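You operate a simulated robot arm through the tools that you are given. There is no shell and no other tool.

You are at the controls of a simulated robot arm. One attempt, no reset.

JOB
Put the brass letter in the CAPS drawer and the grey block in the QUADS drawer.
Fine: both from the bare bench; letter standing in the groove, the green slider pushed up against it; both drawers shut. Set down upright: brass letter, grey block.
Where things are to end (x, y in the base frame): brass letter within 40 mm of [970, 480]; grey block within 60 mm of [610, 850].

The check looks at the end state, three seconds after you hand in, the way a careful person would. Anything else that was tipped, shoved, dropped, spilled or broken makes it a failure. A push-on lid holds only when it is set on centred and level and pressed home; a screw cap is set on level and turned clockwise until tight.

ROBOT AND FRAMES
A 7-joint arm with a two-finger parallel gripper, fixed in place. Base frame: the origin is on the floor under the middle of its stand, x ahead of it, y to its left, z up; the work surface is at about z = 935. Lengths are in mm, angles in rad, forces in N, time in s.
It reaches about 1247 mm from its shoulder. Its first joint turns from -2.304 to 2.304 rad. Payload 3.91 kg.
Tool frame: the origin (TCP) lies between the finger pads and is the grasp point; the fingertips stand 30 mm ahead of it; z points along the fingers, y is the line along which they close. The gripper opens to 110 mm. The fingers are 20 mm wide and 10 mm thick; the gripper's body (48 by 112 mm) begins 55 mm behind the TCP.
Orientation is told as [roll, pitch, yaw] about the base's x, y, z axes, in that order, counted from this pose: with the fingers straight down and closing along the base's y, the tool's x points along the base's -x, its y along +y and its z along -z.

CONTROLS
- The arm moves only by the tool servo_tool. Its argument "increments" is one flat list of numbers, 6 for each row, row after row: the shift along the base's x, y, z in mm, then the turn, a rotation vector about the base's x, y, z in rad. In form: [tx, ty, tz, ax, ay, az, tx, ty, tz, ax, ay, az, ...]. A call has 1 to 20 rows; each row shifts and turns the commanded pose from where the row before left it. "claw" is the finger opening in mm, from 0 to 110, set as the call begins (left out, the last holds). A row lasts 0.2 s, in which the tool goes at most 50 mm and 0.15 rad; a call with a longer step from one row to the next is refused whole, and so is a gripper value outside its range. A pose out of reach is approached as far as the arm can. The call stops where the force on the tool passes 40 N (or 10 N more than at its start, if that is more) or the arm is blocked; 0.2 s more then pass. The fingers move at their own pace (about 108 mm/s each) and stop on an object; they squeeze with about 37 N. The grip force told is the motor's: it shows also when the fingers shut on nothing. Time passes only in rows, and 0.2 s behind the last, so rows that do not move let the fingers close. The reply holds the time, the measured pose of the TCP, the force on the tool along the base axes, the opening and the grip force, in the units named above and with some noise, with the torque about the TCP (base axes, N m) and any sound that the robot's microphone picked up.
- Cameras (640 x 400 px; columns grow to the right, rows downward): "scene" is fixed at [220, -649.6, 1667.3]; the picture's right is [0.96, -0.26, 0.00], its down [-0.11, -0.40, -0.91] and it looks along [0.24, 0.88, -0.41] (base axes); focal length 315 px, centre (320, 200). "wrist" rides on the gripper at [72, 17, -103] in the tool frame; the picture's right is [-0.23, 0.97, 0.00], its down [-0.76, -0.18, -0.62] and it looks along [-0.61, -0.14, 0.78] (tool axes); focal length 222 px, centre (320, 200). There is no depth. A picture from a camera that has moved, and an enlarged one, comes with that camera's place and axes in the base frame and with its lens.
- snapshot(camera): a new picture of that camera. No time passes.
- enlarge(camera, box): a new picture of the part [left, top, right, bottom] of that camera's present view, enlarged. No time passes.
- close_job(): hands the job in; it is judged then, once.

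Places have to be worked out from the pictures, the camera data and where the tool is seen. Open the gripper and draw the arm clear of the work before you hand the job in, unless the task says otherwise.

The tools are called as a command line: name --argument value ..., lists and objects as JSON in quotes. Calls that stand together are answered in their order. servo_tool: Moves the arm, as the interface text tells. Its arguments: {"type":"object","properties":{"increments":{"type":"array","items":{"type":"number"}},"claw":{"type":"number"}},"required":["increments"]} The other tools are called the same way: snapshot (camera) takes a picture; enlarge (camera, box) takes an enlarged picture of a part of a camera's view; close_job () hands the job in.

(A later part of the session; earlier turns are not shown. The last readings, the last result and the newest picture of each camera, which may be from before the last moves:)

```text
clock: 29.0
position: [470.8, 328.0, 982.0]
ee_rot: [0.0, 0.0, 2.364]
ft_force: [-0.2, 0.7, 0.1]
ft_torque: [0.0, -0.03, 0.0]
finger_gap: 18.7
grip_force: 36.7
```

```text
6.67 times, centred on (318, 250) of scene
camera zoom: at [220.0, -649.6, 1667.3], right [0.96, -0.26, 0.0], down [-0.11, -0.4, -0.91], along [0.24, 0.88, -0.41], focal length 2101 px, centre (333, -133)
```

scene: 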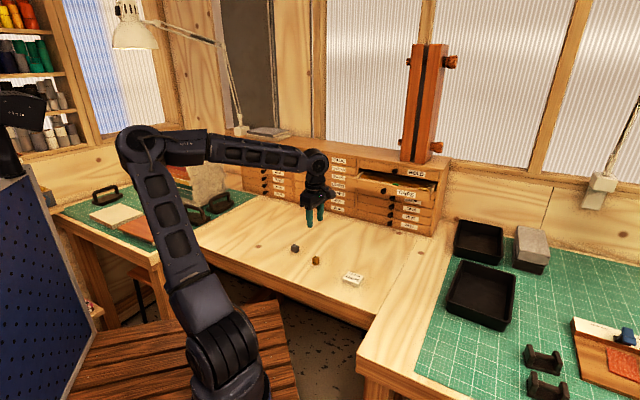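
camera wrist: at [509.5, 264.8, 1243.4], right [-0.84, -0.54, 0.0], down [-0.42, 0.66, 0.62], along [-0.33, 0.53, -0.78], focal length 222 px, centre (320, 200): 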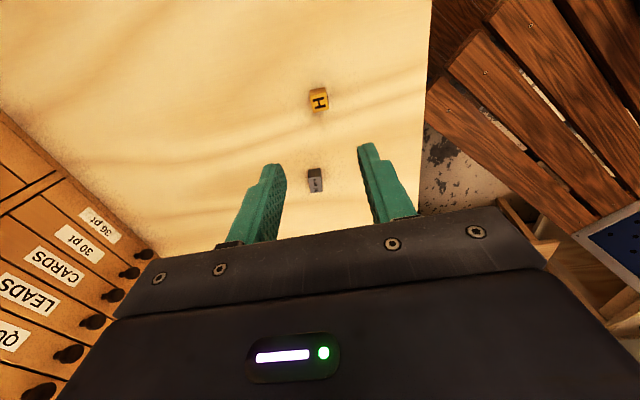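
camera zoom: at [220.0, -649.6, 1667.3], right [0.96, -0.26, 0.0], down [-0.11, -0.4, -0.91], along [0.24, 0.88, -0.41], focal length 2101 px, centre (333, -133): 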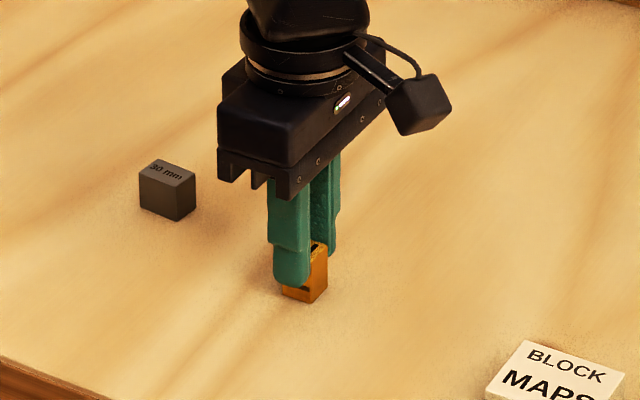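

H is held (18.7 mm between the pads), its base about 46.5 mm below the TCP. I lift it and carry it high to a point above the groove beside D.

servo_tool --increments '[0, 0, 20, 0, 0, 0, 0, 0, 40, 0, 0, 0, 0, 0, 40, 0, 0, 0, 0, 0, 45, 0, 0, 0, 0, 0, 45, 0, 0, 0, 0, 0, 45, 0, 0, 0, 0, 0, 45, 0, 0, 0, 0, 0, 45, 0, 0, 0, 0, 0, 35, 0, 0, 0]'

servo_tool --increments '[38, 2, 0, 0, 0, 0, 38, 2, 0, 0, 0, 0, 38, 2, 0, 0, 0, 0, 38, 3, 0, 0, 0, 0, 38, 3, 0, 0, 0, 0, 38, 3, 0, 0, 0, 0, 38, 3, 0, 0, 0, 0, 38, 3, 0, 0, 0, 0, 38, 3, 0, 0, 0, 0, 38, 3, 0, 0, 0, 0]'

snapshot --camera "wrist"

snapshot --camera "scene"

```text
clock: 31.0
position: [469.1, 326.4, 1341.0]
ee_rot: [-0.001, 0.0, 2.365]
ft_force: [-0.6, 0.7, -1.1]
ft_torque: [0.0, -0.02, 0.0]
finger_gap: 19.0
grip_force: 36.2
```

```text
clock: 33.2
position: [848.4, 353.9, 1341.8]
ee_rot: [-0.001, 0.001, 2.367]
ft_force: [-1.4, 0.4, -1.2]
ft_torque: [-0.03, -0.07, -0.03]
finger_gap: 19.1
grip_force: 37.2
```

```text
taken
camera wrist: at [887.9, 291.6, 1444.7], right [-0.84, -0.54, 0.0], down [-0.42, 0.66, 0.62], along [-0.33, 0.53, -0.78], focal length 222 px, centre (320, 200)
```

wrist: 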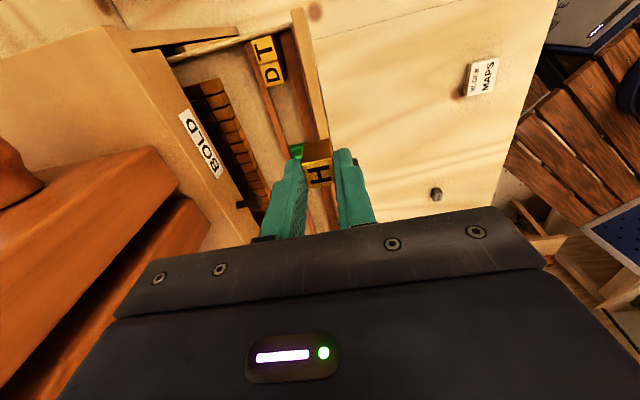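

```text
taken
```

scene: 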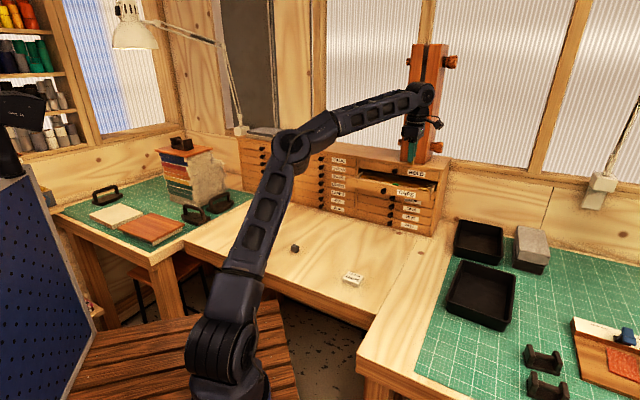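

H is above the drawer. I zoom to measure the D's edge and the groove from this viewpoint.

enlarge --camera "wrist" --box '[230, 20, 358, 100]'

enlarge --camera "wrist" --box '[240, 110, 400, 230]'

enlarge --camera "scene" --box '[370, 130, 466, 190]'

```text
5.00 times, centred on (294, 60) of wrist
camera zoom: at [887.9, 291.6, 1444.7], right [-0.84, -0.54, 0.0], down [-0.42, 0.66, 0.62], along [-0.33, 0.53, -0.78], focal length 1111 px, centre (450, 900)
```

zoom: 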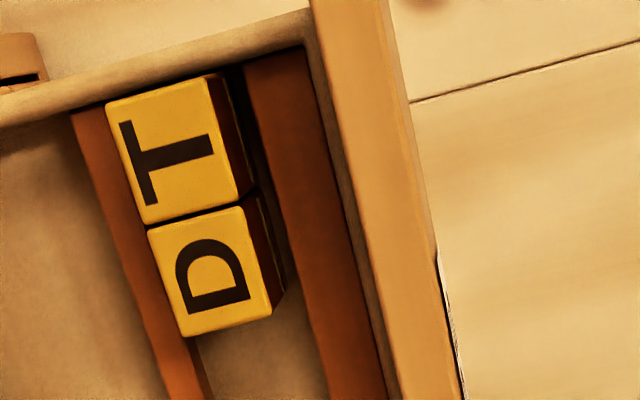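

```text
3.33 times, centred on (320, 170) of wrist
camera zoom: at [887.9, 291.6, 1444.7], right [-0.84, -0.54, 0.0], down [-0.42, 0.66, 0.62], along [-0.33, 0.53, -0.78], focal length 740 px, centre (320, 300)
```

zoom: 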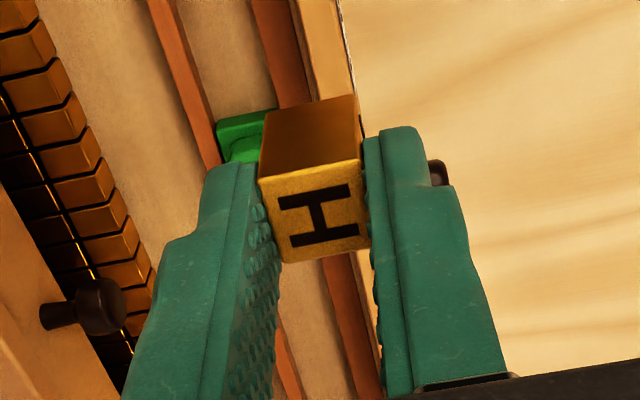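

```text
6.67 times, centred on (418, 160) of scene
camera zoom: at [220.0, -649.6, 1667.3], right [0.96, -0.26, 0.0], down [-0.11, -0.4, -0.91], along [0.24, 0.88, -0.41], focal length 2101 px, centre (-333, 467)
```

zoom: 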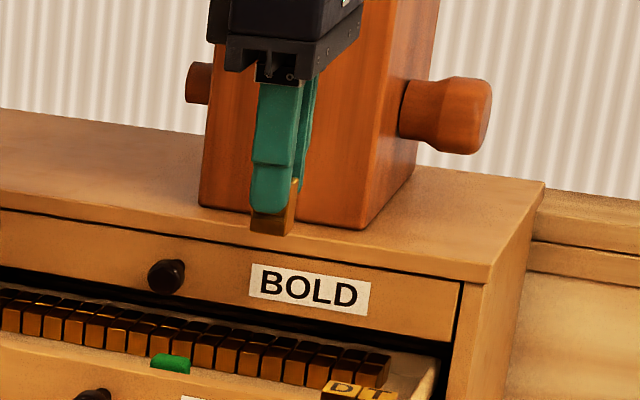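

From this view D's left edge is ~35 mm further right and its centre ~38 mm further in than the TCP; H sits centred in the grip. I shift H over its slot, leaving a 2–3 mm gap to D, still high.

servo_tool --increments '[14.1, 3.9, 0, 0, 0, 0.002, 14.1, 3.9, 0, 0, 0, 0.002, 14.2, 3.9, 0, 0, 0, 0, 0, 0, -25, 0, 0, 0, 0, 0, -25, 0, 0, 0, 0, 0, 0, 0, 0, 0]'

snapshot --camera "wrist"

enlarge --camera "wrist" --box '[250, 70, 410, 190]'

enlarge --camera "scene" --box '[370, 130, 466, 190]'

```text
clock: 34.6
position: [892.4, 365.4, 1289.7]
ee_rot: [-0.002, 0.0, 2.37]
ft_force: [0.8, -0.7, -1.2]
ft_torque: [0.0, 0.0, 0.0]
finger_gap: 19.3
grip_force: 37.3
```

```text
taken
camera wrist: at [932.1, 303.2, 1393.8], right [-0.84, -0.54, 0.0], down [-0.42, 0.66, 0.62], along [-0.34, 0.52, -0.78], focal length 222 px, centre (320, 200)
```

wrist: 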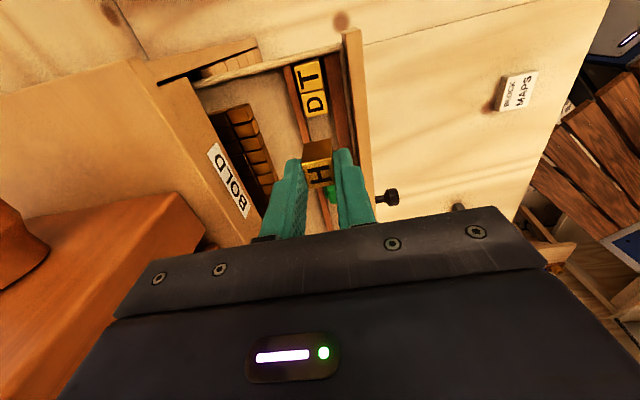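

```text
3.33 times, centred on (330, 130) of wrist
camera zoom: at [932.1, 303.2, 1393.8], right [-0.84, -0.54, 0.0], down [-0.42, 0.66, 0.62], along [-0.34, 0.52, -0.78], focal length 740 px, centre (287, 433)
```

zoom: 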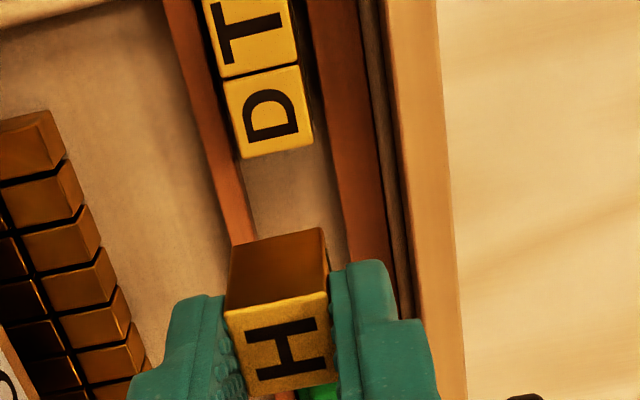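

```text
6.67 times, centred on (418, 160) of scene
camera zoom: at [220.0, -649.6, 1667.3], right [0.96, -0.26, 0.0], down [-0.11, -0.4, -0.91], along [0.24, 0.88, -0.41], focal length 2101 px, centre (-333, 467)
```

zoom: 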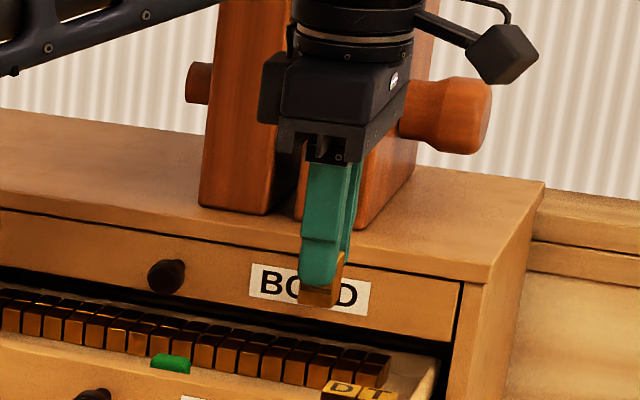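

D is aligned within about 0.5 mm and there's ~1.7 mm of gap to it. I lower H into the groove, stopping just above the expected floor.

servo_tool --increments '[-0.7, 0, -20, 0, 0, 0, 0, 0, -20, 0, 0, 0, 0, 0, -18, 0, 0, 0, 0, 0, -10, 0, 0, 0, 0, 0, 0, 0, 0, 0]'

enlarge --camera "wrist" --box '[240, 60, 432, 180]'

enlarge --camera "scene" --box '[370, 150, 450, 200]'

```text
clock: 35.8
position: [892.3, 365.1, 1221.9]
ee_rot: [0.001, 0.001, 2.368]
ft_force: [0.2, 0.0, -1.5]
ft_torque: [-0.04, 0.01, -0.01]
finger_gap: 19.1
grip_force: 37.4
```

```text
3.33 times, centred on (336, 120) of wrist
camera zoom: at [931.4, 303.3, 1325.5], right [-0.84, -0.54, 0.0], down [-0.42, 0.66, 0.62], along [-0.34, 0.52, -0.78], focal length 740 px, centre (267, 467)
```

zoom: 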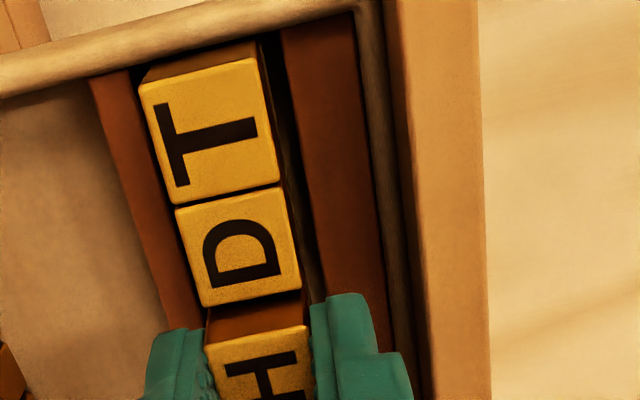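

```text
8.00 times, centred on (410, 175) of scene
camera zoom: at [220.0, -649.6, 1667.3], right [0.96, -0.26, 0.0], down [-0.11, -0.4, -0.91], along [0.24, 0.88, -0.41], focal length 2521 px, centre (-400, 400)
```

zoom: 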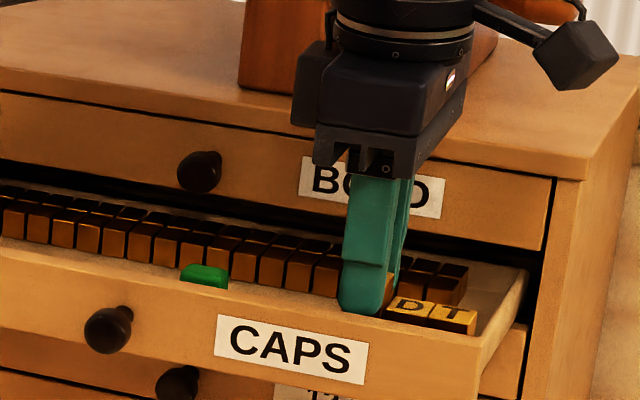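

H is nicely lined up beside D inside the drawer. I lower gently in small steps, watching the vertical force for floor contact.

servo_tool --increments '[0, 0, -2, 0, 0, 0, 0, 0, -2, 0, 0, 0, 0, 0, -2, 0, 0, 0, 0, 0, 0, 0, 0, 0]'

servo_tool --increments '[0, 0, -1, 0, 0, 0, 0, 0, -1, 0, 0, 0, 0, 0, 0, 0, 0, 0]'

enlarge --camera "wrist" --box '[240, 60, 432, 180]'

```text
clock: 36.8
position: [891.2, 365.7, 1216.5]
ee_rot: [0.0, 0.0, 2.368]
ft_force: [1.9, 1.0, -1.6]
ft_torque: [-0.01, 0.03, -0.03]
finger_gap: 19.2
grip_force: 36.7
```

```text
clock: 37.6
position: [892.9, 366.2, 1215.8]
ee_rot: [0.0, -0.002, 2.37]
ft_force: [-0.5, -0.2, -0.8]
ft_torque: [0.0, 0.0, -0.03]
finger_gap: 19.0
grip_force: 36.9
```

```text
3.33 times, centred on (336, 120) of wrist
camera zoom: at [931.7, 303.2, 1318.2], right [-0.84, -0.54, 0.0], down [-0.42, 0.66, 0.62], along [-0.34, 0.52, -0.78], focal length 740 px, centre (267, 467)
```

zoom: 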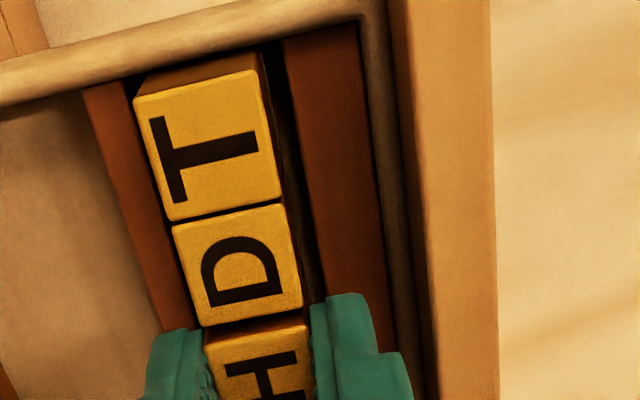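

No contact yet; H is still a few millimetres higher than D. I continue in 1 mm steps.

servo_tool --increments '[0, 0, -1, 0, 0, 0, 0, 0, -1, 0, 0, 0, 0, 0, 0, 0, 0, 0]'

servo_tool --increments '[0, 0, -1, 0, 0, 0, 0, 0, -0.5, 0, 0, 0, 0, 0, 0, 0, 0, 0]'

enlarge --camera "wrist" --box '[272, 100, 400, 180]'

```text
clock: 38.4
position: [891.8, 366.0, 1212.7]
ee_rot: [0.001, -0.001, 2.371]
ft_force: [-0.4, -0.4, -0.9]
ft_torque: [0.02, 0.0, -0.01]
finger_gap: 19.0
grip_force: 36.8
```

```text
clock: 39.2
position: [892.6, 365.7, 1211.8]
ee_rot: [0.002, 0.001, 2.371]
ft_force: [-0.5, -0.1, -1.8]
ft_torque: [-0.01, -0.01, 0.02]
finger_gap: 19.0
grip_force: 37.0
```

```text
5.00 times, centred on (336, 140) of wrist
camera zoom: at [931.6, 303.1, 1314.9], right [-0.84, -0.54, 0.0], down [-0.42, 0.66, 0.62], along [-0.34, 0.52, -0.78], focal length 1111 px, centre (240, 500)
```

zoom: 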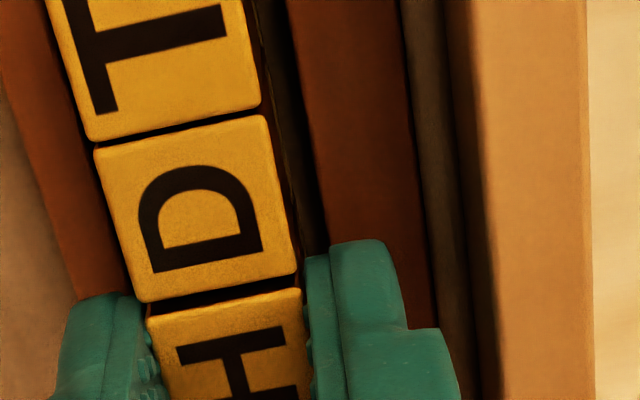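

Nearly flush with D now and still no floor contact. I continue in half-millimetre steps.

servo_tool --increments '[0, 0, -0.7, 0, 0, 0, 0, 0, -0.7, 0, 0, 0, 0, 0, 0, 0, 0, 0]'

servo_tool --increments '[0, 0, -0.6, 0, 0, 0, 0, 0, -0.6, 0, 0, 0, 0, 0, 0, 0, 0, 0]'

enlarge --camera "wrist" --box '[272, 100, 400, 180]'

```text
clock: 40.0
position: [892.4, 364.7, 1211.2]
ee_rot: [0.001, 0.0, 2.369]
ft_force: [-0.1, 0.5, 1.7]
ft_torque: [0.0, -0.05, -0.02]
finger_gap: 19.1
grip_force: 36.6
```

```text
clock: 40.8
position: [890.8, 364.5, 1210.3]
ee_rot: [-0.002, -0.001, 2.369]
ft_force: [0.8, 2.0, 19.7]
ft_torque: [0.08, 0.01, -0.02]
finger_gap: 19.2
grip_force: 37.0
```

```text
5.00 times, centred on (336, 140) of wrist
camera zoom: at [931.2, 302.8, 1313.7], right [-0.84, -0.54, 0.0], down [-0.42, 0.66, 0.62], along [-0.34, 0.53, -0.78], focal length 1111 px, centre (240, 500)
```

zoom: 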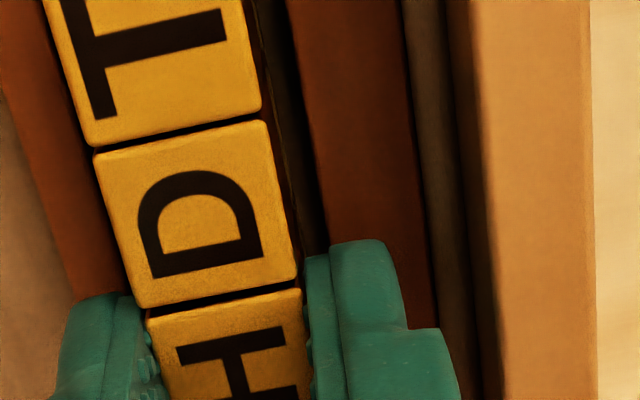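

Floor contact (about 20 N): H is standing in the groove flush with D. I ease the load off, open the fingers only slightly, and rise straight up.

servo_tool --increments '[0, 0, 0.8, 0, 0, 0, 0, 0, 0, 0, 0, 0]'

servo_tool --increments '[0, 0, 0, 0, 0, 0, 0, 0, 0, 0, 0, 0, 0, 0, 0, 0, 0, 0]' --claw 28

enlarge --camera "wrist" --box '[240, 80, 432, 200]'

```text
clock: 41.4
position: [892.3, 364.6, 1208.8]
ee_rot: [0.0, 0.001, 2.37]
ft_force: [0.6, -0.6, 16.3]
ft_torque: [-0.01, 0.0, -0.04]
finger_gap: 19.1
grip_force: 36.6
```

```text
clock: 42.2
position: [891.2, 365.3, 1209.4]
ee_rot: [0.001, 0.001, 2.373]
ft_force: [-0.5, 0.4, 0.6]
ft_torque: [0.03, 0.0, -0.01]
finger_gap: 27.9
grip_force: 0.0
```

```text
3.33 times, centred on (336, 140) of wrist
camera zoom: at [931.9, 303.2, 1312.9], right [-0.84, -0.54, 0.0], down [-0.42, 0.66, 0.62], along [-0.34, 0.52, -0.78], focal length 740 px, centre (267, 400)
```

zoom: 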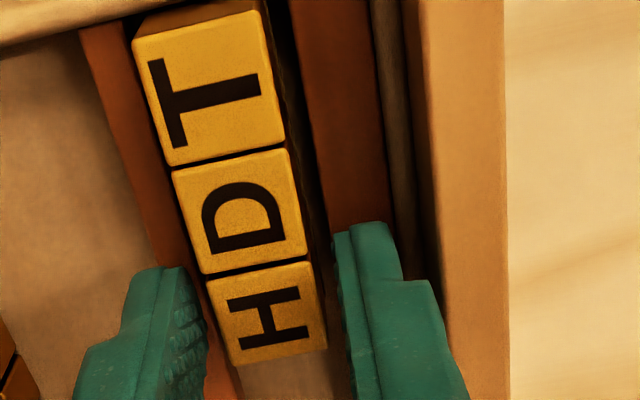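

H stands upright next to D and the fingers are clear. I rise straight up and look at the slider.

servo_tool --increments '[0, 0, 10, 0, 0, 0, 0, 0, 20, 0, 0, 0, 0, 0, 30, 0, 0, 0, 0, 0, 30, 0, 0, 0]'

servo_tool --increments '[-14.3, 13.9, 10, 0, 0, 0, -14.3, 13.9, 10, 0, 0, 0, -14.3, 13.9, 0, 0, 0, 0, 0, 0, 0, 0, 0, 0]'

snapshot --camera "wrist"

enlarge --camera "wrist" --box '[240, 40, 432, 180]'

enlarge --camera "scene" --box '[370, 150, 450, 200]'

```text
clock: 43.2
position: [891.9, 364.7, 1299.1]
ee_rot: [0.001, -0.001, 2.37]
ft_force: [-0.4, -0.2, -0.6]
ft_torque: [0.01, -0.02, -0.01]
finger_gap: 28.2
grip_force: 0.0
```

```text
clock: 44.2
position: [848.2, 406.6, 1320.2]
ee_rot: [0.001, 0.001, 2.367]
ft_force: [1.3, -0.3, 0.4]
ft_torque: [-0.02, 0.0, 0.01]
finger_gap: 27.8
grip_force: 0.1
```

```text
taken
camera wrist: at [888.8, 344.1, 1423.5], right [-0.84, -0.54, 0.0], down [-0.42, 0.66, 0.62], along [-0.34, 0.52, -0.78], focal length 222 px, centre (320, 200)
```

wrist: 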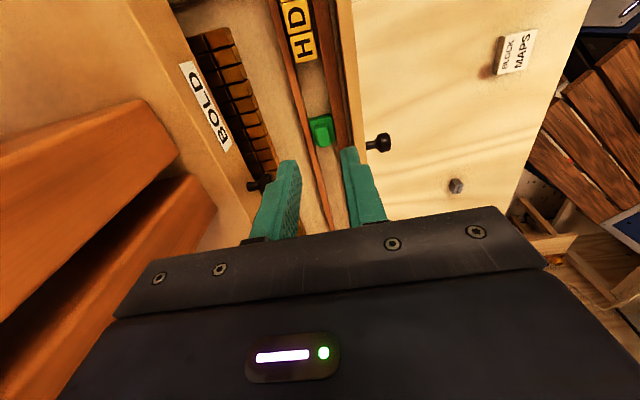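

```text
2.86 times, centred on (336, 110) of wrist
camera zoom: at [888.8, 344.1, 1423.5], right [-0.84, -0.54, 0.0], down [-0.42, 0.66, 0.62], along [-0.34, 0.52, -0.78], focal length 635 px, centre (274, 457)
```

zoom: 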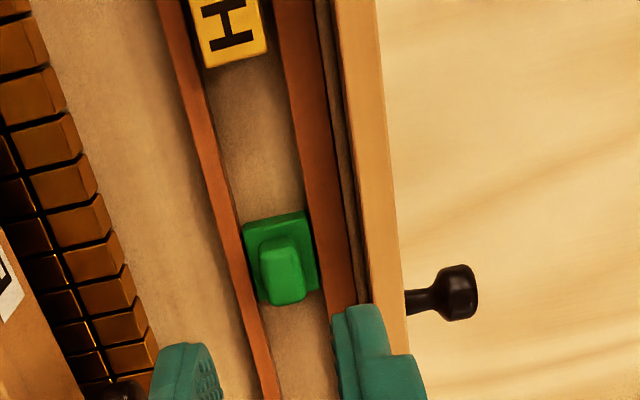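

```text
8.00 times, centred on (410, 175) of scene
camera zoom: at [220.0, -649.6, 1667.3], right [0.96, -0.26, 0.0], down [-0.11, -0.4, -0.91], along [0.24, 0.88, -0.41], focal length 2521 px, centre (-400, 400)
```

zoom: 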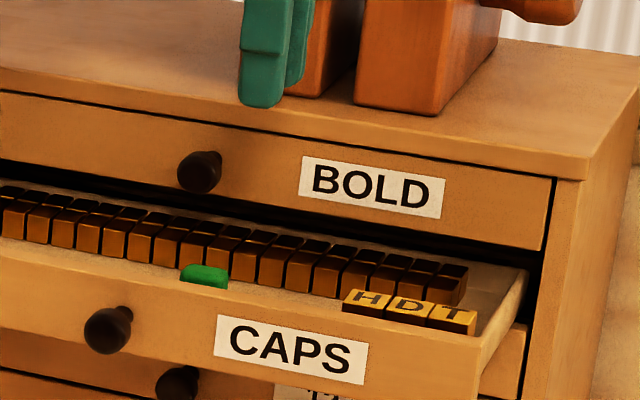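

H, D, T stand in line. The slider's tab is at about t=303 (along the face), its top at z≈1192. I zoom on the slider to judge its shape before gripping its tab.

enlarge --camera "wrist" --box '[296, 100, 360, 150]'

enlarge --camera "scene" --box '[384, 172, 432, 202]'

```text
8.00 times, centred on (328, 125) of wrist
camera zoom: at [888.8, 344.1, 1423.5], right [-0.84, -0.54, 0.0], down [-0.42, 0.66, 0.62], along [-0.34, 0.52, -0.78], focal length 1777 px, centre (256, 800)
```

zoom: 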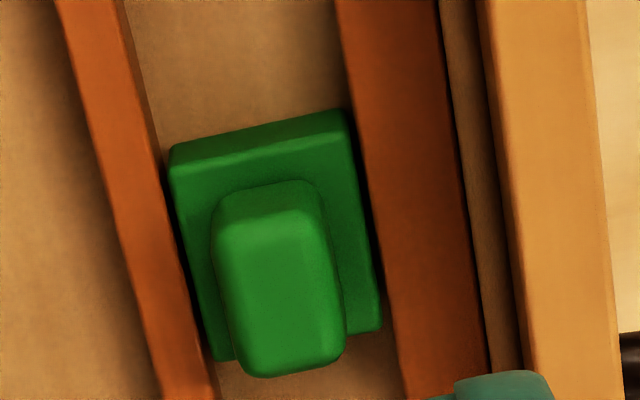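

```text
13.33 times, centred on (408, 187) of scene
camera zoom: at [220.0, -649.6, 1667.3], right [0.96, -0.26, 0.0], down [-0.11, -0.4, -0.91], along [0.24, 0.88, -0.41], focal length 4202 px, centre (-853, 373)
```

zoom: 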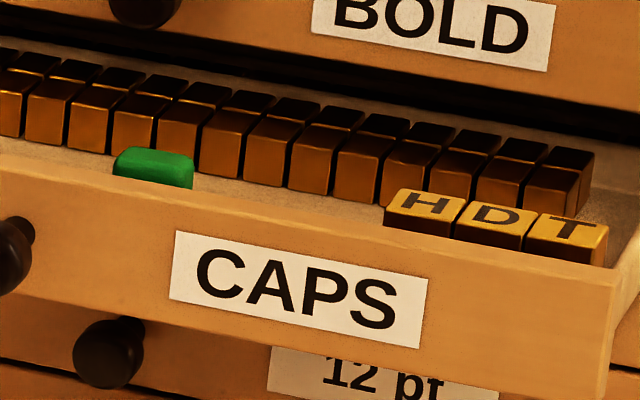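

The slider is a 30 mm base with a 16×20 mm upright tab, top at z≈1192. I move over the tab, descend to straddle it (tips ~4 mm above the base) and close.

servo_tool --increments '[-7.5, 8.5, 0, 0, 0, 0.001, -7.4, 8.5, 0, 0, 0, 0.001, 0, 0, -35, 0, 0, 0, 0, 0, -30, 0, 0, 0, 0, 0, 0, 0, 0, 0]'

enlarge --camera "wrist" --box '[240, 80, 432, 200]'

```text
clock: 45.4
position: [834.4, 423.4, 1253.1]
ee_rot: [-0.001, -0.001, 2.372]
ft_force: [0.0, 0.9, 0.0]
ft_torque: [-0.01, 0.03, -0.02]
finger_gap: 28.2
grip_force: 0.1
```

```text
3.33 times, centred on (336, 140) of wrist
camera zoom: at [874.2, 362.1, 1358.4], right [-0.84, -0.54, 0.0], down [-0.42, 0.66, 0.62], along [-0.34, 0.52, -0.78], focal length 740 px, centre (267, 400)
```

zoom: 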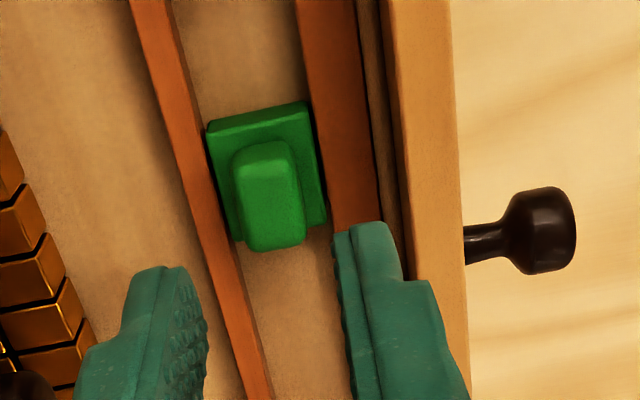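

Well aligned; I nudge about 1.5 mm toward the front, descend the last 45 mm and close on the tab.

servo_tool --increments '[-0.5, -1.6, -20, 0, 0, 0, 0, 0, -15, 0, 0, 0, 0, 0, -9, 0, 0, 0, 0, 0, 0, 0, 0, 0]'

servo_tool --increments '[0, 0, 0, 0, 0, 0, 0, 0, 0, 0, 0, 0, 0, 0, 0, 0, 0, 0]' --claw 0

enlarge --camera "wrist" --box '[240, 60, 432, 180]'

enlarge --camera "scene" --box '[370, 150, 450, 200]'

```text
clock: 46.4
position: [832.8, 422.2, 1211.2]
ee_rot: [0.0, 0.001, 2.37]
ft_force: [0.2, -0.1, 0.2]
ft_torque: [0.0, -0.04, -0.02]
finger_gap: 28.2
grip_force: 0.0
```

```text
clock: 47.2
position: [834.0, 423.1, 1210.8]
ee_rot: [0.001, 0.0, 2.372]
ft_force: [10.4, 10.5, 2.0]
ft_torque: [0.2, -0.33, -0.73]
finger_gap: 15.8
grip_force: 44.9
```

```text
3.33 times, centred on (336, 120) of wrist
camera zoom: at [873.8, 360.9, 1314.3], right [-0.84, -0.54, 0.0], down [-0.42, 0.66, 0.62], along [-0.34, 0.52, -0.78], focal length 740 px, centre (267, 467)
```

zoom: 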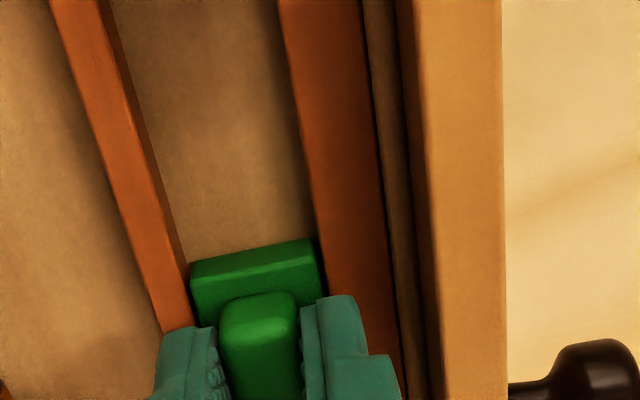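

```text
8.00 times, centred on (410, 175) of scene
camera zoom: at [220.0, -649.6, 1667.3], right [0.96, -0.26, 0.0], down [-0.11, -0.4, -0.91], along [0.24, 0.88, -0.41], focal length 2521 px, centre (-400, 400)
```

zoom: 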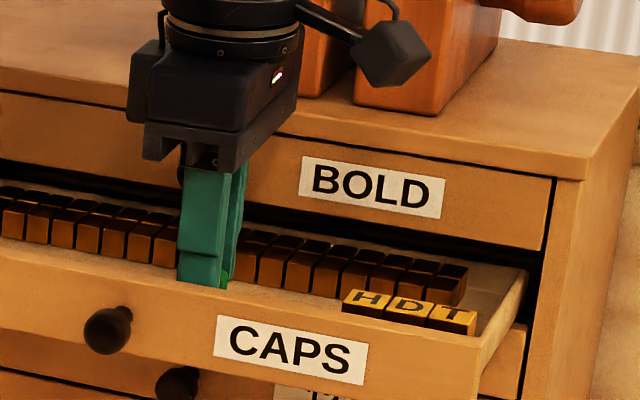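

Gripped the tab; there's a ~15 N outward pull because I nudged too far. I shift back in by 1.5 mm, then slide it 48 mm to the right along the groove.

servo_tool --increments '[1.1, 1.1, 0, 0, 0, 0, 0, 0, 0, 0, 0, 0]'

servo_tool --increments '[5.74, -5.57, 0, 0, 0, 0, 7.17, -6.97, 0, 0, 0, 0, 7.17, -6.97, 0, 0, 0, 0, 7.17, -6.97, 0, 0, 0, 0, 7.17, -6.97, 0, 0, 0, 0, 0, 0, 0, 0, 0, 0]'

enlarge --camera "wrist" --box '[240, 60, 432, 180]'

enlarge --camera "scene" --box '[370, 150, 450, 200]'

```text
clock: 47.8
position: [834.4, 423.2, 1209.6]
ee_rot: [0.001, 0.002, 2.371]
ft_force: [0.0, -0.4, -0.5]
ft_torque: [0.0, 0.07, -0.72]
finger_gap: 15.6
grip_force: 45.1
```

```text
clock: 49.2
position: [869.8, 389.2, 1209.1]
ee_rot: [0.0, 0.0, 2.373]
ft_force: [1.0, -0.6, -3.3]
ft_torque: [0.05, -0.01, -0.69]
finger_gap: 15.8
grip_force: 45.0
```

```text
3.33 times, centred on (336, 120) of wrist
camera zoom: at [909.8, 327.4, 1314.3], right [-0.84, -0.54, 0.0], down [-0.42, 0.66, 0.62], along [-0.34, 0.52, -0.78], focal length 740 px, centre (267, 467)
```

zoom: 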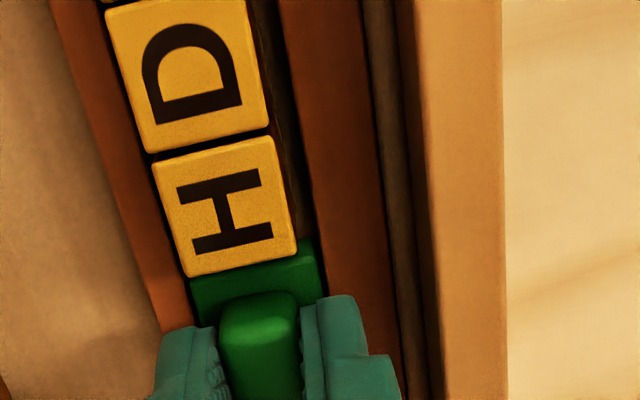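

```text
8.00 times, centred on (410, 175) of scene
camera zoom: at [220.0, -649.6, 1667.3], right [0.96, -0.26, 0.0], down [-0.11, -0.4, -0.91], along [0.24, 0.88, -0.41], focal length 2521 px, centre (-400, 400)
```

zoom: 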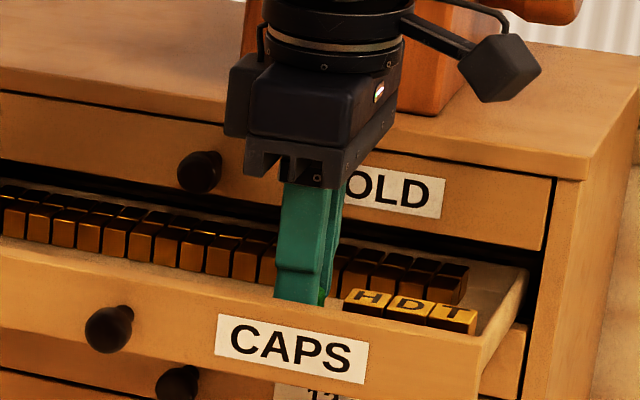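

The slider is about 8 mm from H. I continue in smaller steps, watching the force along the groove.

servo_tool --increments '[2.15, -2.09, 0, 0, 0, 0, 1.44, -1.39, 0, 0, 0, 0, 0.72, -0.7, 0, 0, 0, 0, 0, 0, 0, 0, 0, 0]'

servo_tool --increments '[0.72, -0.7, 0, 0, 0, 0, 0.72, -0.7, 0, 0, 0, 0, 0, 0, 0, 0, 0, 0]'

enlarge --camera "wrist" --box '[272, 60, 400, 140]'

```text
clock: 50.2
position: [874.2, 385.6, 1209.2]
ee_rot: [-0.001, 0.0, 2.372]
ft_force: [0.8, 0.9, 1.3]
ft_torque: [0.13, 0.07, -0.69]
finger_gap: 15.7
grip_force: 45.4
```

```text
clock: 51.0
position: [875.2, 384.1, 1211.1]
ee_rot: [0.001, -0.001, 2.372]
ft_force: [0.0, 0.2, 5.8]
ft_torque: [0.14, 0.14, -0.66]
finger_gap: 15.6
grip_force: 44.7
```

```text
5.00 times, centred on (336, 100) of wrist
camera zoom: at [914.6, 322.0, 1314.3], right [-0.84, -0.54, 0.0], down [-0.42, 0.66, 0.62], along [-0.34, 0.52, -0.78], focal length 1111 px, centre (240, 700)
```

zoom: 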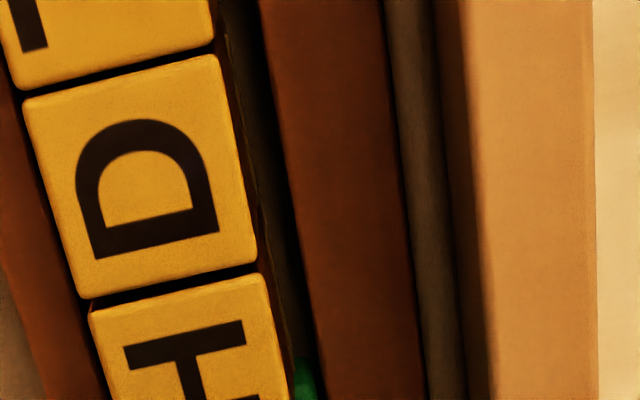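

The H–D gap is unchanged, so the slider hasn't reached H yet. I keep advancing 1 mm at a time.

servo_tool --increments '[0.72, -0.7, 0, 0, 0, 0, 0.72, -0.7, 0, 0, 0, 0, 0, 0, 0, 0, 0, 0]'

enlarge --camera "wrist" --box '[256, 70, 416, 170]'

servo_tool --increments '[0.72, -0.7, 0, 0, 0, 0, 0.36, -0.35, 0, 0, 0, 0, 0, 0, 0, 0, 0, 0]'

enlarge --camera "wrist" --box '[256, 70, 416, 170]'

```text
clock: 51.8
position: [876.4, 384.8, 1210.6]
ee_rot: [0.002, -0.002, 2.37]
ft_force: [-0.3, 0.3, 7.2]
ft_torque: [-0.01, 0.06, -0.71]
finger_gap: 15.8
grip_force: 44.8
```

```text
4.00 times, centred on (336, 120) of wrist
camera zoom: at [916.0, 321.0, 1314.3], right [-0.84, -0.54, 0.0], down [-0.42, 0.66, 0.62], along [-0.34, 0.52, -0.78], focal length 888 px, centre (256, 520)
```

zoom: 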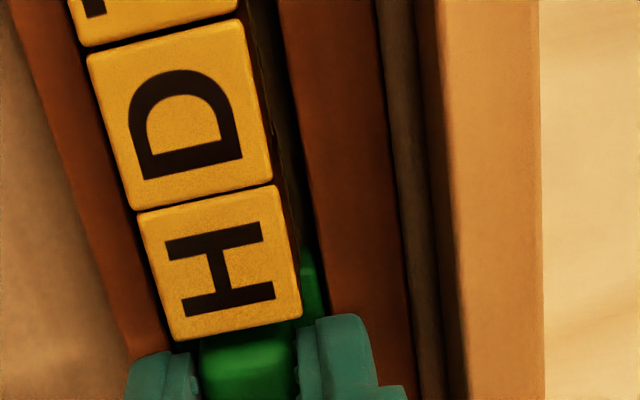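

```text
clock: 52.6
position: [876.6, 382.6, 1209.9]
ee_rot: [0.001, 0.0, 2.372]
ft_force: [-2.9, 3.2, 6.0]
ft_torque: [0.05, 0.04, -0.74]
finger_gap: 15.7
grip_force: 45.1
```

```text
4.00 times, centred on (336, 120) of wrist
camera zoom: at [916.9, 320.4, 1314.3], right [-0.84, -0.54, 0.0], down [-0.42, 0.66, 0.62], along [-0.34, 0.52, -0.78], focal length 888 px, centre (256, 520)
```

zoom: 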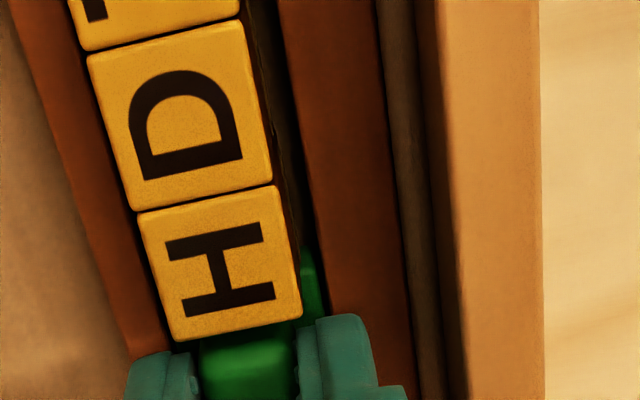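

The H–D gap has closed and a ~4 N push-back appears along the groove: slider against H, H against D. I open the fingers and rise straight up.

servo_tool --increments '[0, 0, 0, 0, 0, 0, 0, 0, 0, 0, 0, 0, 0, 0, 0, 0, 0, 0]' --claw 28

servo_tool --increments '[0, 0, 10, 0, 0, 0, 0, 0, 20, 0, 0, 0, 0, 0, 30, 0, 0, 0, 0, 0, 40, 0, 0, 0]'

enlarge --camera "wrist" --box '[240, 20, 432, 170]'

enlarge --camera "scene" --box '[384, 172, 432, 202]'

```text
clock: 53.4
position: [877.0, 382.4, 1211.7]
ee_rot: [0.001, 0.0, 2.372]
ft_force: [-0.2, 0.2, 0.6]
ft_torque: [0.02, -0.01, 0.0]
finger_gap: 28.1
grip_force: 0.0
```

```text
clock: 54.4
position: [877.9, 381.5, 1309.4]
ee_rot: [0.003, 0.0, 2.373]
ft_force: [-0.1, 0.4, -0.8]
ft_torque: [-0.03, 0.01, 0.02]
finger_gap: 27.9
grip_force: 0.1
```

```text
2.67 times, centred on (336, 95) of wrist
camera zoom: at [917.3, 319.7, 1413.9], right [-0.84, -0.54, 0.0], down [-0.42, 0.66, 0.62], along [-0.34, 0.52, -0.78], focal length 592 px, centre (277, 480)
```

zoom: 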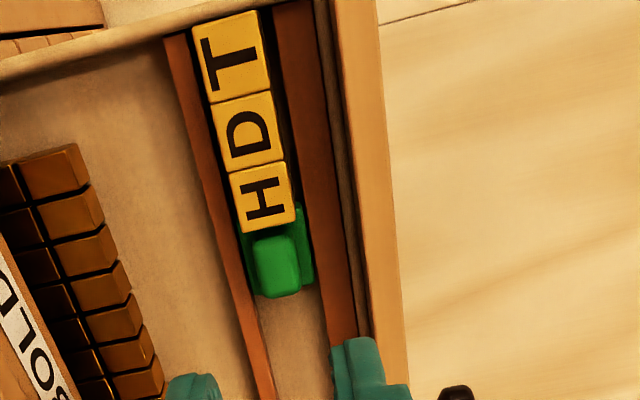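

```text
13.33 times, centred on (408, 187) of scene
camera zoom: at [220.0, -649.6, 1667.3], right [0.96, -0.26, 0.0], down [-0.11, -0.4, -0.91], along [0.24, 0.88, -0.41], focal length 4202 px, centre (-853, 373)
```

zoom: 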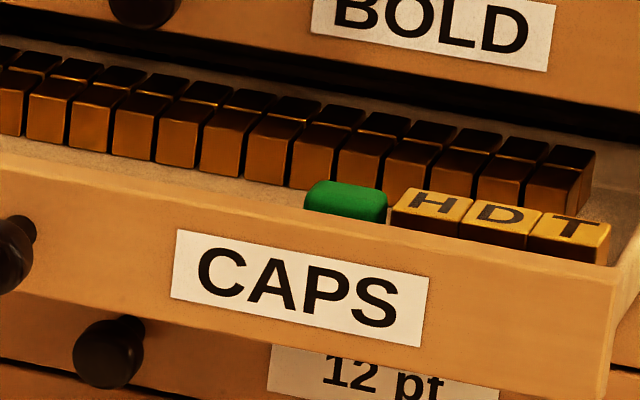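

Slider is snug against H. Next I close CAPS: I back away, rotating to yaw 0.8, then tilt the gripper horizontal well above and clear of the open drawer.

servo_tool --increments '[-10, 1, 20, 0, 0, 0, -26.8, 3.75, 10, 0, 0, -0.1429, -26.8, 3.75, 10, 0, 0, -0.1429, -26.8, 3.75, 10, 0, 0, -0.1429, -26.8, 3.75, 5, 0, 0, -0.1429, -26.8, 3.75, 5, 0, 0, -0.1429, -26.8, 3.75, 5, 0, 0, -0.1429, -26.8, 3.75, 0, 0, 0, -0.1429, -26.8, 3.75, 0, 0, 0, -0.1429, -26.8, 3.75, 0, 0, 0, -0.1429, -26.8, 3.75, 0, 0, 0, -0.1429, 0, 0, 0, 0, 0, -0.1429]' --claw 60

servo_tool --increments '[14.3, -3.2, -7.6, 0.10245, -0.09949, 0, 14.3, -3.2, -7.6, 0.10245, -0.09949, 0, 14.3, -3.2, -7.6, 0.10245, -0.09949, 0, 14.3, -3.2, -7.6, 0.10245, -0.09949, 0, 14.3, -3.2, -7.6, 0.10245, -0.09949, 0, 14.3, -3.2, -7.6, 0.10245, -0.09949, 0, 14.3, -3.2, -7.6, 0.10245, -0.09949, 0, 14.3, -3.2, -7.6, 0.10245, -0.09949, 0, 14.3, -3.2, -7.6, 0.10245, -0.09949, 0, 14.3, -3.2, -7.6, 0.10245, -0.09949, 0, 14.3, -3.2, -7.6, 0.10245, -0.09949, 0]'

snapshot --camera "scene"

```text
clock: 57.0
position: [599.9, 420.5, 1375.0]
ee_rot: [0.001, -0.001, 0.795]
ft_force: [0.1, -0.6, 0.1]
ft_torque: [-0.01, 0.02, 0.0]
finger_gap: 59.8
grip_force: 0.2
```

```text
clock: 59.4
position: [756.5, 387.1, 1290.9]
ee_rot: [2.924, -1.569, -2.125]
ft_force: [-0.6, 0.9, 0.3]
ft_torque: [-0.01, 0.0, -0.05]
finger_gap: 60.2
grip_force: 0.1
```

```text
taken
```

scene: 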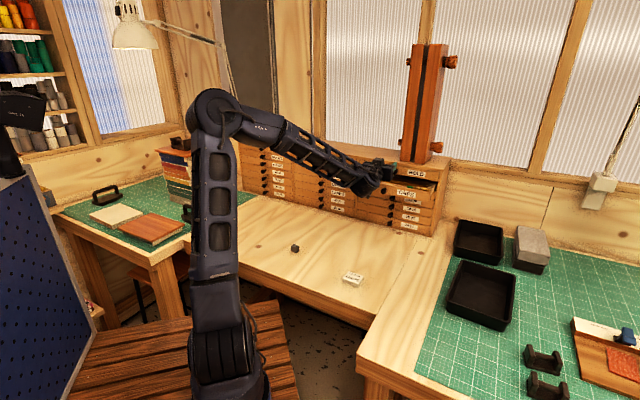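

Horizontal and level above the drawer front. I back out 80 mm and lower to knob height, then look.

servo_tool --increments '[-18.6, -19.1, 0, 0, 0, 0, -18.6, -19.1, 0, 0, 0, 0, -18.6, -19.1, 0, 0, 0, 0, 0, 0, -28, 0, 0, 0, 0, 0, -28, 0, 0, 0, 0, 0, -28, 0, 0, 0, 0, 0, -26, 0, 0, 0, 0, 0, 0, 0, 0, 0]'

enlarge --camera "wrist" --box '[160, 0, 480, 200]'

enlarge --camera "scene" --box '[340, 140, 460, 230]'

```text
clock: 61.2
position: [702.0, 328.8, 1181.2]
ee_rot: [2.299, -1.57, -1.498]
ft_force: [-0.2, 0.0, 0.6]
ft_torque: [-0.02, -0.02, -0.01]
finger_gap: 60.1
grip_force: 0.1
```

```text
2.00 times, centred on (320, 100) of wrist
camera zoom: at [616.6, 266.7, 1108.9], right [-0.7, 0.68, 0.23], down [-0.31, -0.57, 0.76], along [0.65, 0.46, 0.61], focal length 444 px, centre (320, 400)
```

zoom: 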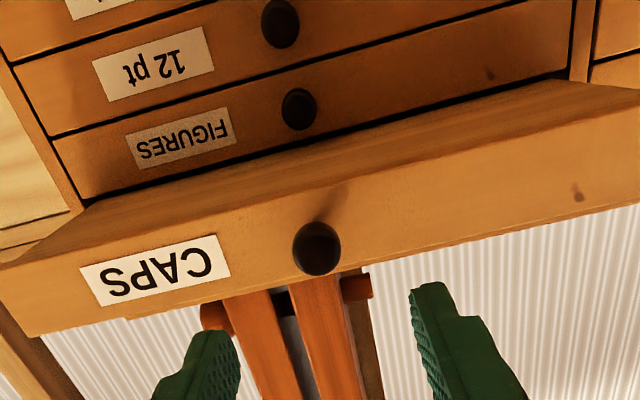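

```text
4.44 times, centred on (400, 185) of scene
camera zoom: at [220.0, -649.6, 1667.3], right [0.96, -0.26, 0.0], down [-0.11, -0.4, -0.91], along [0.24, 0.88, -0.41], focal length 1400 px, centre (-36, 267)
```

zoom: 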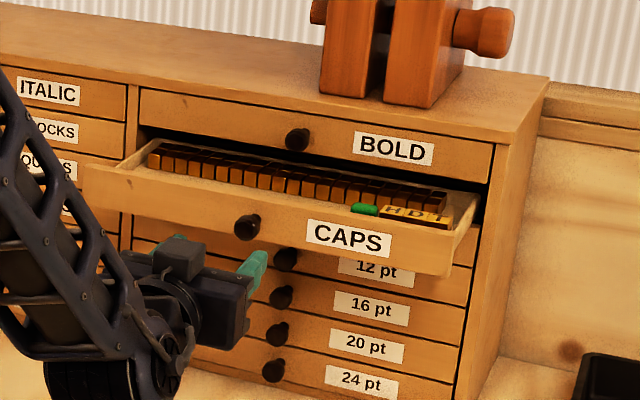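

The knob is right ahead, about 1 mm right and 2–3 mm low. I advance 83 mm onto it and close.

servo_tool --increments '[11.7, 11.86, -0.5, 0, 0, 0, 11.7, 11.86, -0.5, 0, 0, 0, 11.7, 11.86, -0.5, 0, 0, 0, 11.7, 11.86, 0, 0, 0, 0, 11.7, 11.86, 0, 0, 0, 0, 0, 0, 0, 0, 0, 0]'

enlarge --camera "wrist" --box '[160, 0, 480, 200]'

servo_tool --increments '[0, 0, 0, 0, 0, 0, 0, 0, 0, 0, 0, 0, 0, 0, 0, 0, 0, 0]' --claw 0

```text
clock: 62.6
position: [760.1, 387.8, 1180.5]
ee_rot: [2.069, -1.571, -1.269]
ft_force: [-0.6, 0.3, 0.1]
ft_torque: [-0.03, 0.04, 0.01]
finger_gap: 60.2
grip_force: 0.1
```

```text
2.00 times, centred on (320, 100) of wrist
camera zoom: at [675.3, 326.6, 1108.4], right [-0.7, 0.68, 0.23], down [-0.31, -0.57, 0.76], along [0.65, 0.46, 0.61], focal length 444 px, centre (320, 400)
```

zoom: 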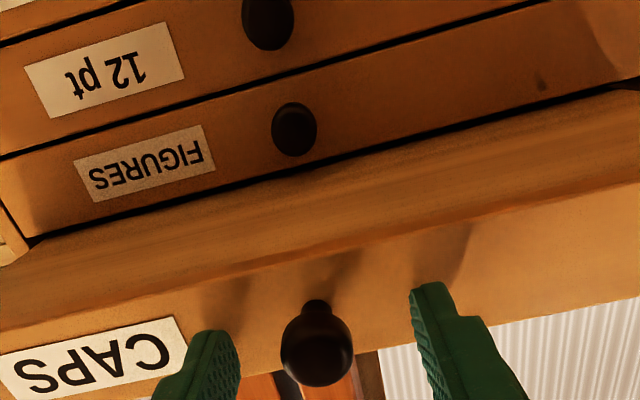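

```text
clock: 63.4
position: [761.2, 388.0, 1180.3]
ee_rot: [1.868, -1.57, -1.069]
ft_force: [3.0, -3.0, 0.3]
ft_torque: [0.0, -0.06, -0.09]
finger_gap: 21.4
grip_force: 44.8
```

The knob is gripped again. I push the drawer slowly inward, about 128 mm of the 135 mm.

servo_tool --increments '[3.8, 3.3, 0, 0, 0, 0, 6.97, 7.17, 0, 0, 0, 0, 6.97, 7.17, 0, 0, 0, 0, 6.97, 7.17, 0, 0, 0, 0, 6.97, 7.17, 0, 0, 0, 0, 6.97, 7.17, 0, 0, 0, 0, 6.97, 7.17, 0, 0, 0, 0, 6.97, 7.17, 0, 0, 0, 0, 6.97, 7.17, 0, 0, 0, 0, 6.97, 7.17, 0, 0, 0, 0, 6.97, 7.17, 0, 0, 0, 0, 6.97, 7.17, 0, 0, 0, 0, 6.97, 7.17, 0, 0, 0, 0, 2, 2, 0, 0, 0, 0, 0, 0, 0, 0, 0, 0]'

enlarge --camera "scene" --box '[340, 140, 460, 230]'

```text
clock: 66.6
position: [849.6, 477.3, 1180.0]
ee_rot: [1.818, -1.569, -1.021]
ft_force: [15.0, -15.7, 7.5]
ft_torque: [-0.07, -0.12, -0.31]
finger_gap: 21.3
grip_force: 44.8
```

```text
4.44 times, centred on (400, 185) of scene
camera zoom: at [220.0, -649.6, 1667.3], right [0.96, -0.26, 0.0], down [-0.11, -0.4, -0.91], along [0.24, 0.88, -0.41], focal length 1400 px, centre (-36, 267)
```

zoom: 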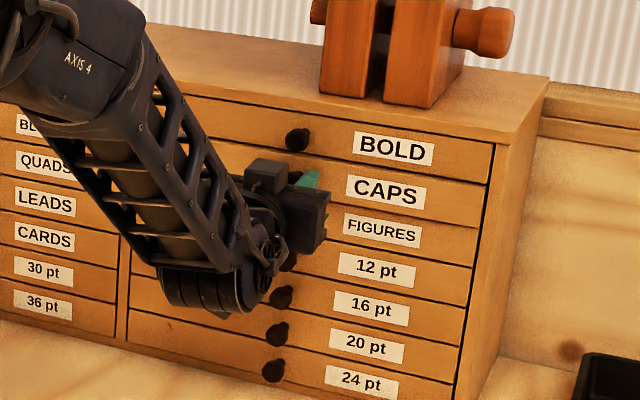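

Nearly closed; a sideways load of ~22 N shows the true drawer axis is about 45° (yaw ≈ 0.785). I relieve the sideways load and push the remaining ~9 mm in small steps.

servo_tool --increments '[1.4, -1.5, 0, 0, 0, 0, 0, 0, 0, 0, 0, 0]'

servo_tool --increments '[2.1, 2.1, 0, 0, 0, 0, 1.4, 1.4, 0, 0, 0, 0, 0.7, 0.7, 0, 0, 0, 0, 0, 0, 0, 0, 0, 0]'

```text
clock: 67.2
position: [850.6, 478.3, 1179.6]
ee_rot: [1.813, -1.571, -1.011]
ft_force: [7.9, -9.0, 6.4]
ft_torque: [0.11, -0.07, -0.13]
finger_gap: 21.2
grip_force: 45.0
```

```text
clock: 68.2
position: [854.4, 482.8, 1179.7]
ee_rot: [1.877, -1.57, -1.076]
ft_force: [-4.8, -8.9, 2.6]
ft_torque: [0.09, -0.08, 0.02]
finger_gap: 21.3
grip_force: 45.4
```

A push-back of ~10 N along the normal begins; I press a little further to make sure it is fully home.

servo_tool --increments '[0.7, 0.7, 0, 0, 0, 0, 0.7, 0.7, 0, 0, 0, 0, 0, 0, 0, 0, 0, 0]'

enlarge --camera "scene" --box '[370, 150, 450, 200]'

enlarge --camera "wrist" --box '[160, 0, 480, 200]'

```text
clock: 68.8
position: [853.2, 482.6, 1181.3]
ee_rot: [-0.253, -1.571, 1.055]
ft_force: [-21.2, -17.0, 4.2]
ft_torque: [0.06, -0.08, 0.04]
finger_gap: 21.4
grip_force: 45.1
stopped in row 2: the force on the tool passed its limit at 43 N (the readings are from after the stop); the commanded pose is now the measured one
```

```text
8.00 times, centred on (410, 175) of scene
camera zoom: at [220.0, -649.6, 1667.3], right [0.96, -0.26, 0.0], down [-0.11, -0.4, -0.91], along [0.24, 0.88, -0.41], focal length 2521 px, centre (-400, 400)
```

zoom: 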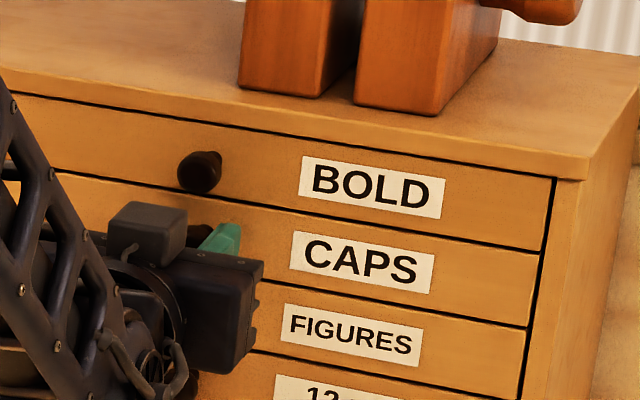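

```text
2.00 times, centred on (320, 100) of wrist
camera zoom: at [770.1, 420.5, 1108.4], right [-0.7, 0.68, 0.23], down [-0.31, -0.57, 0.76], along [0.65, 0.46, 0.61], focal length 444 px, centre (320, 400)
```

zoom: 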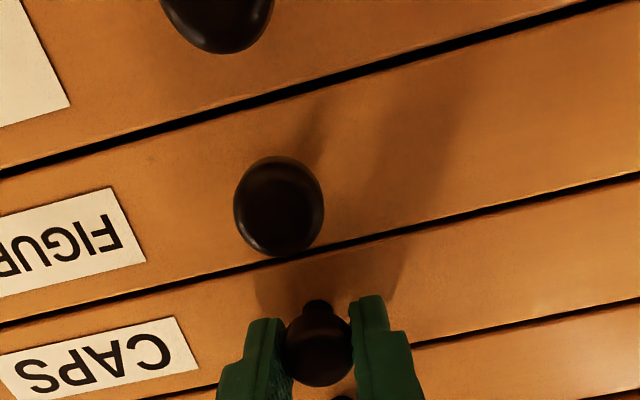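

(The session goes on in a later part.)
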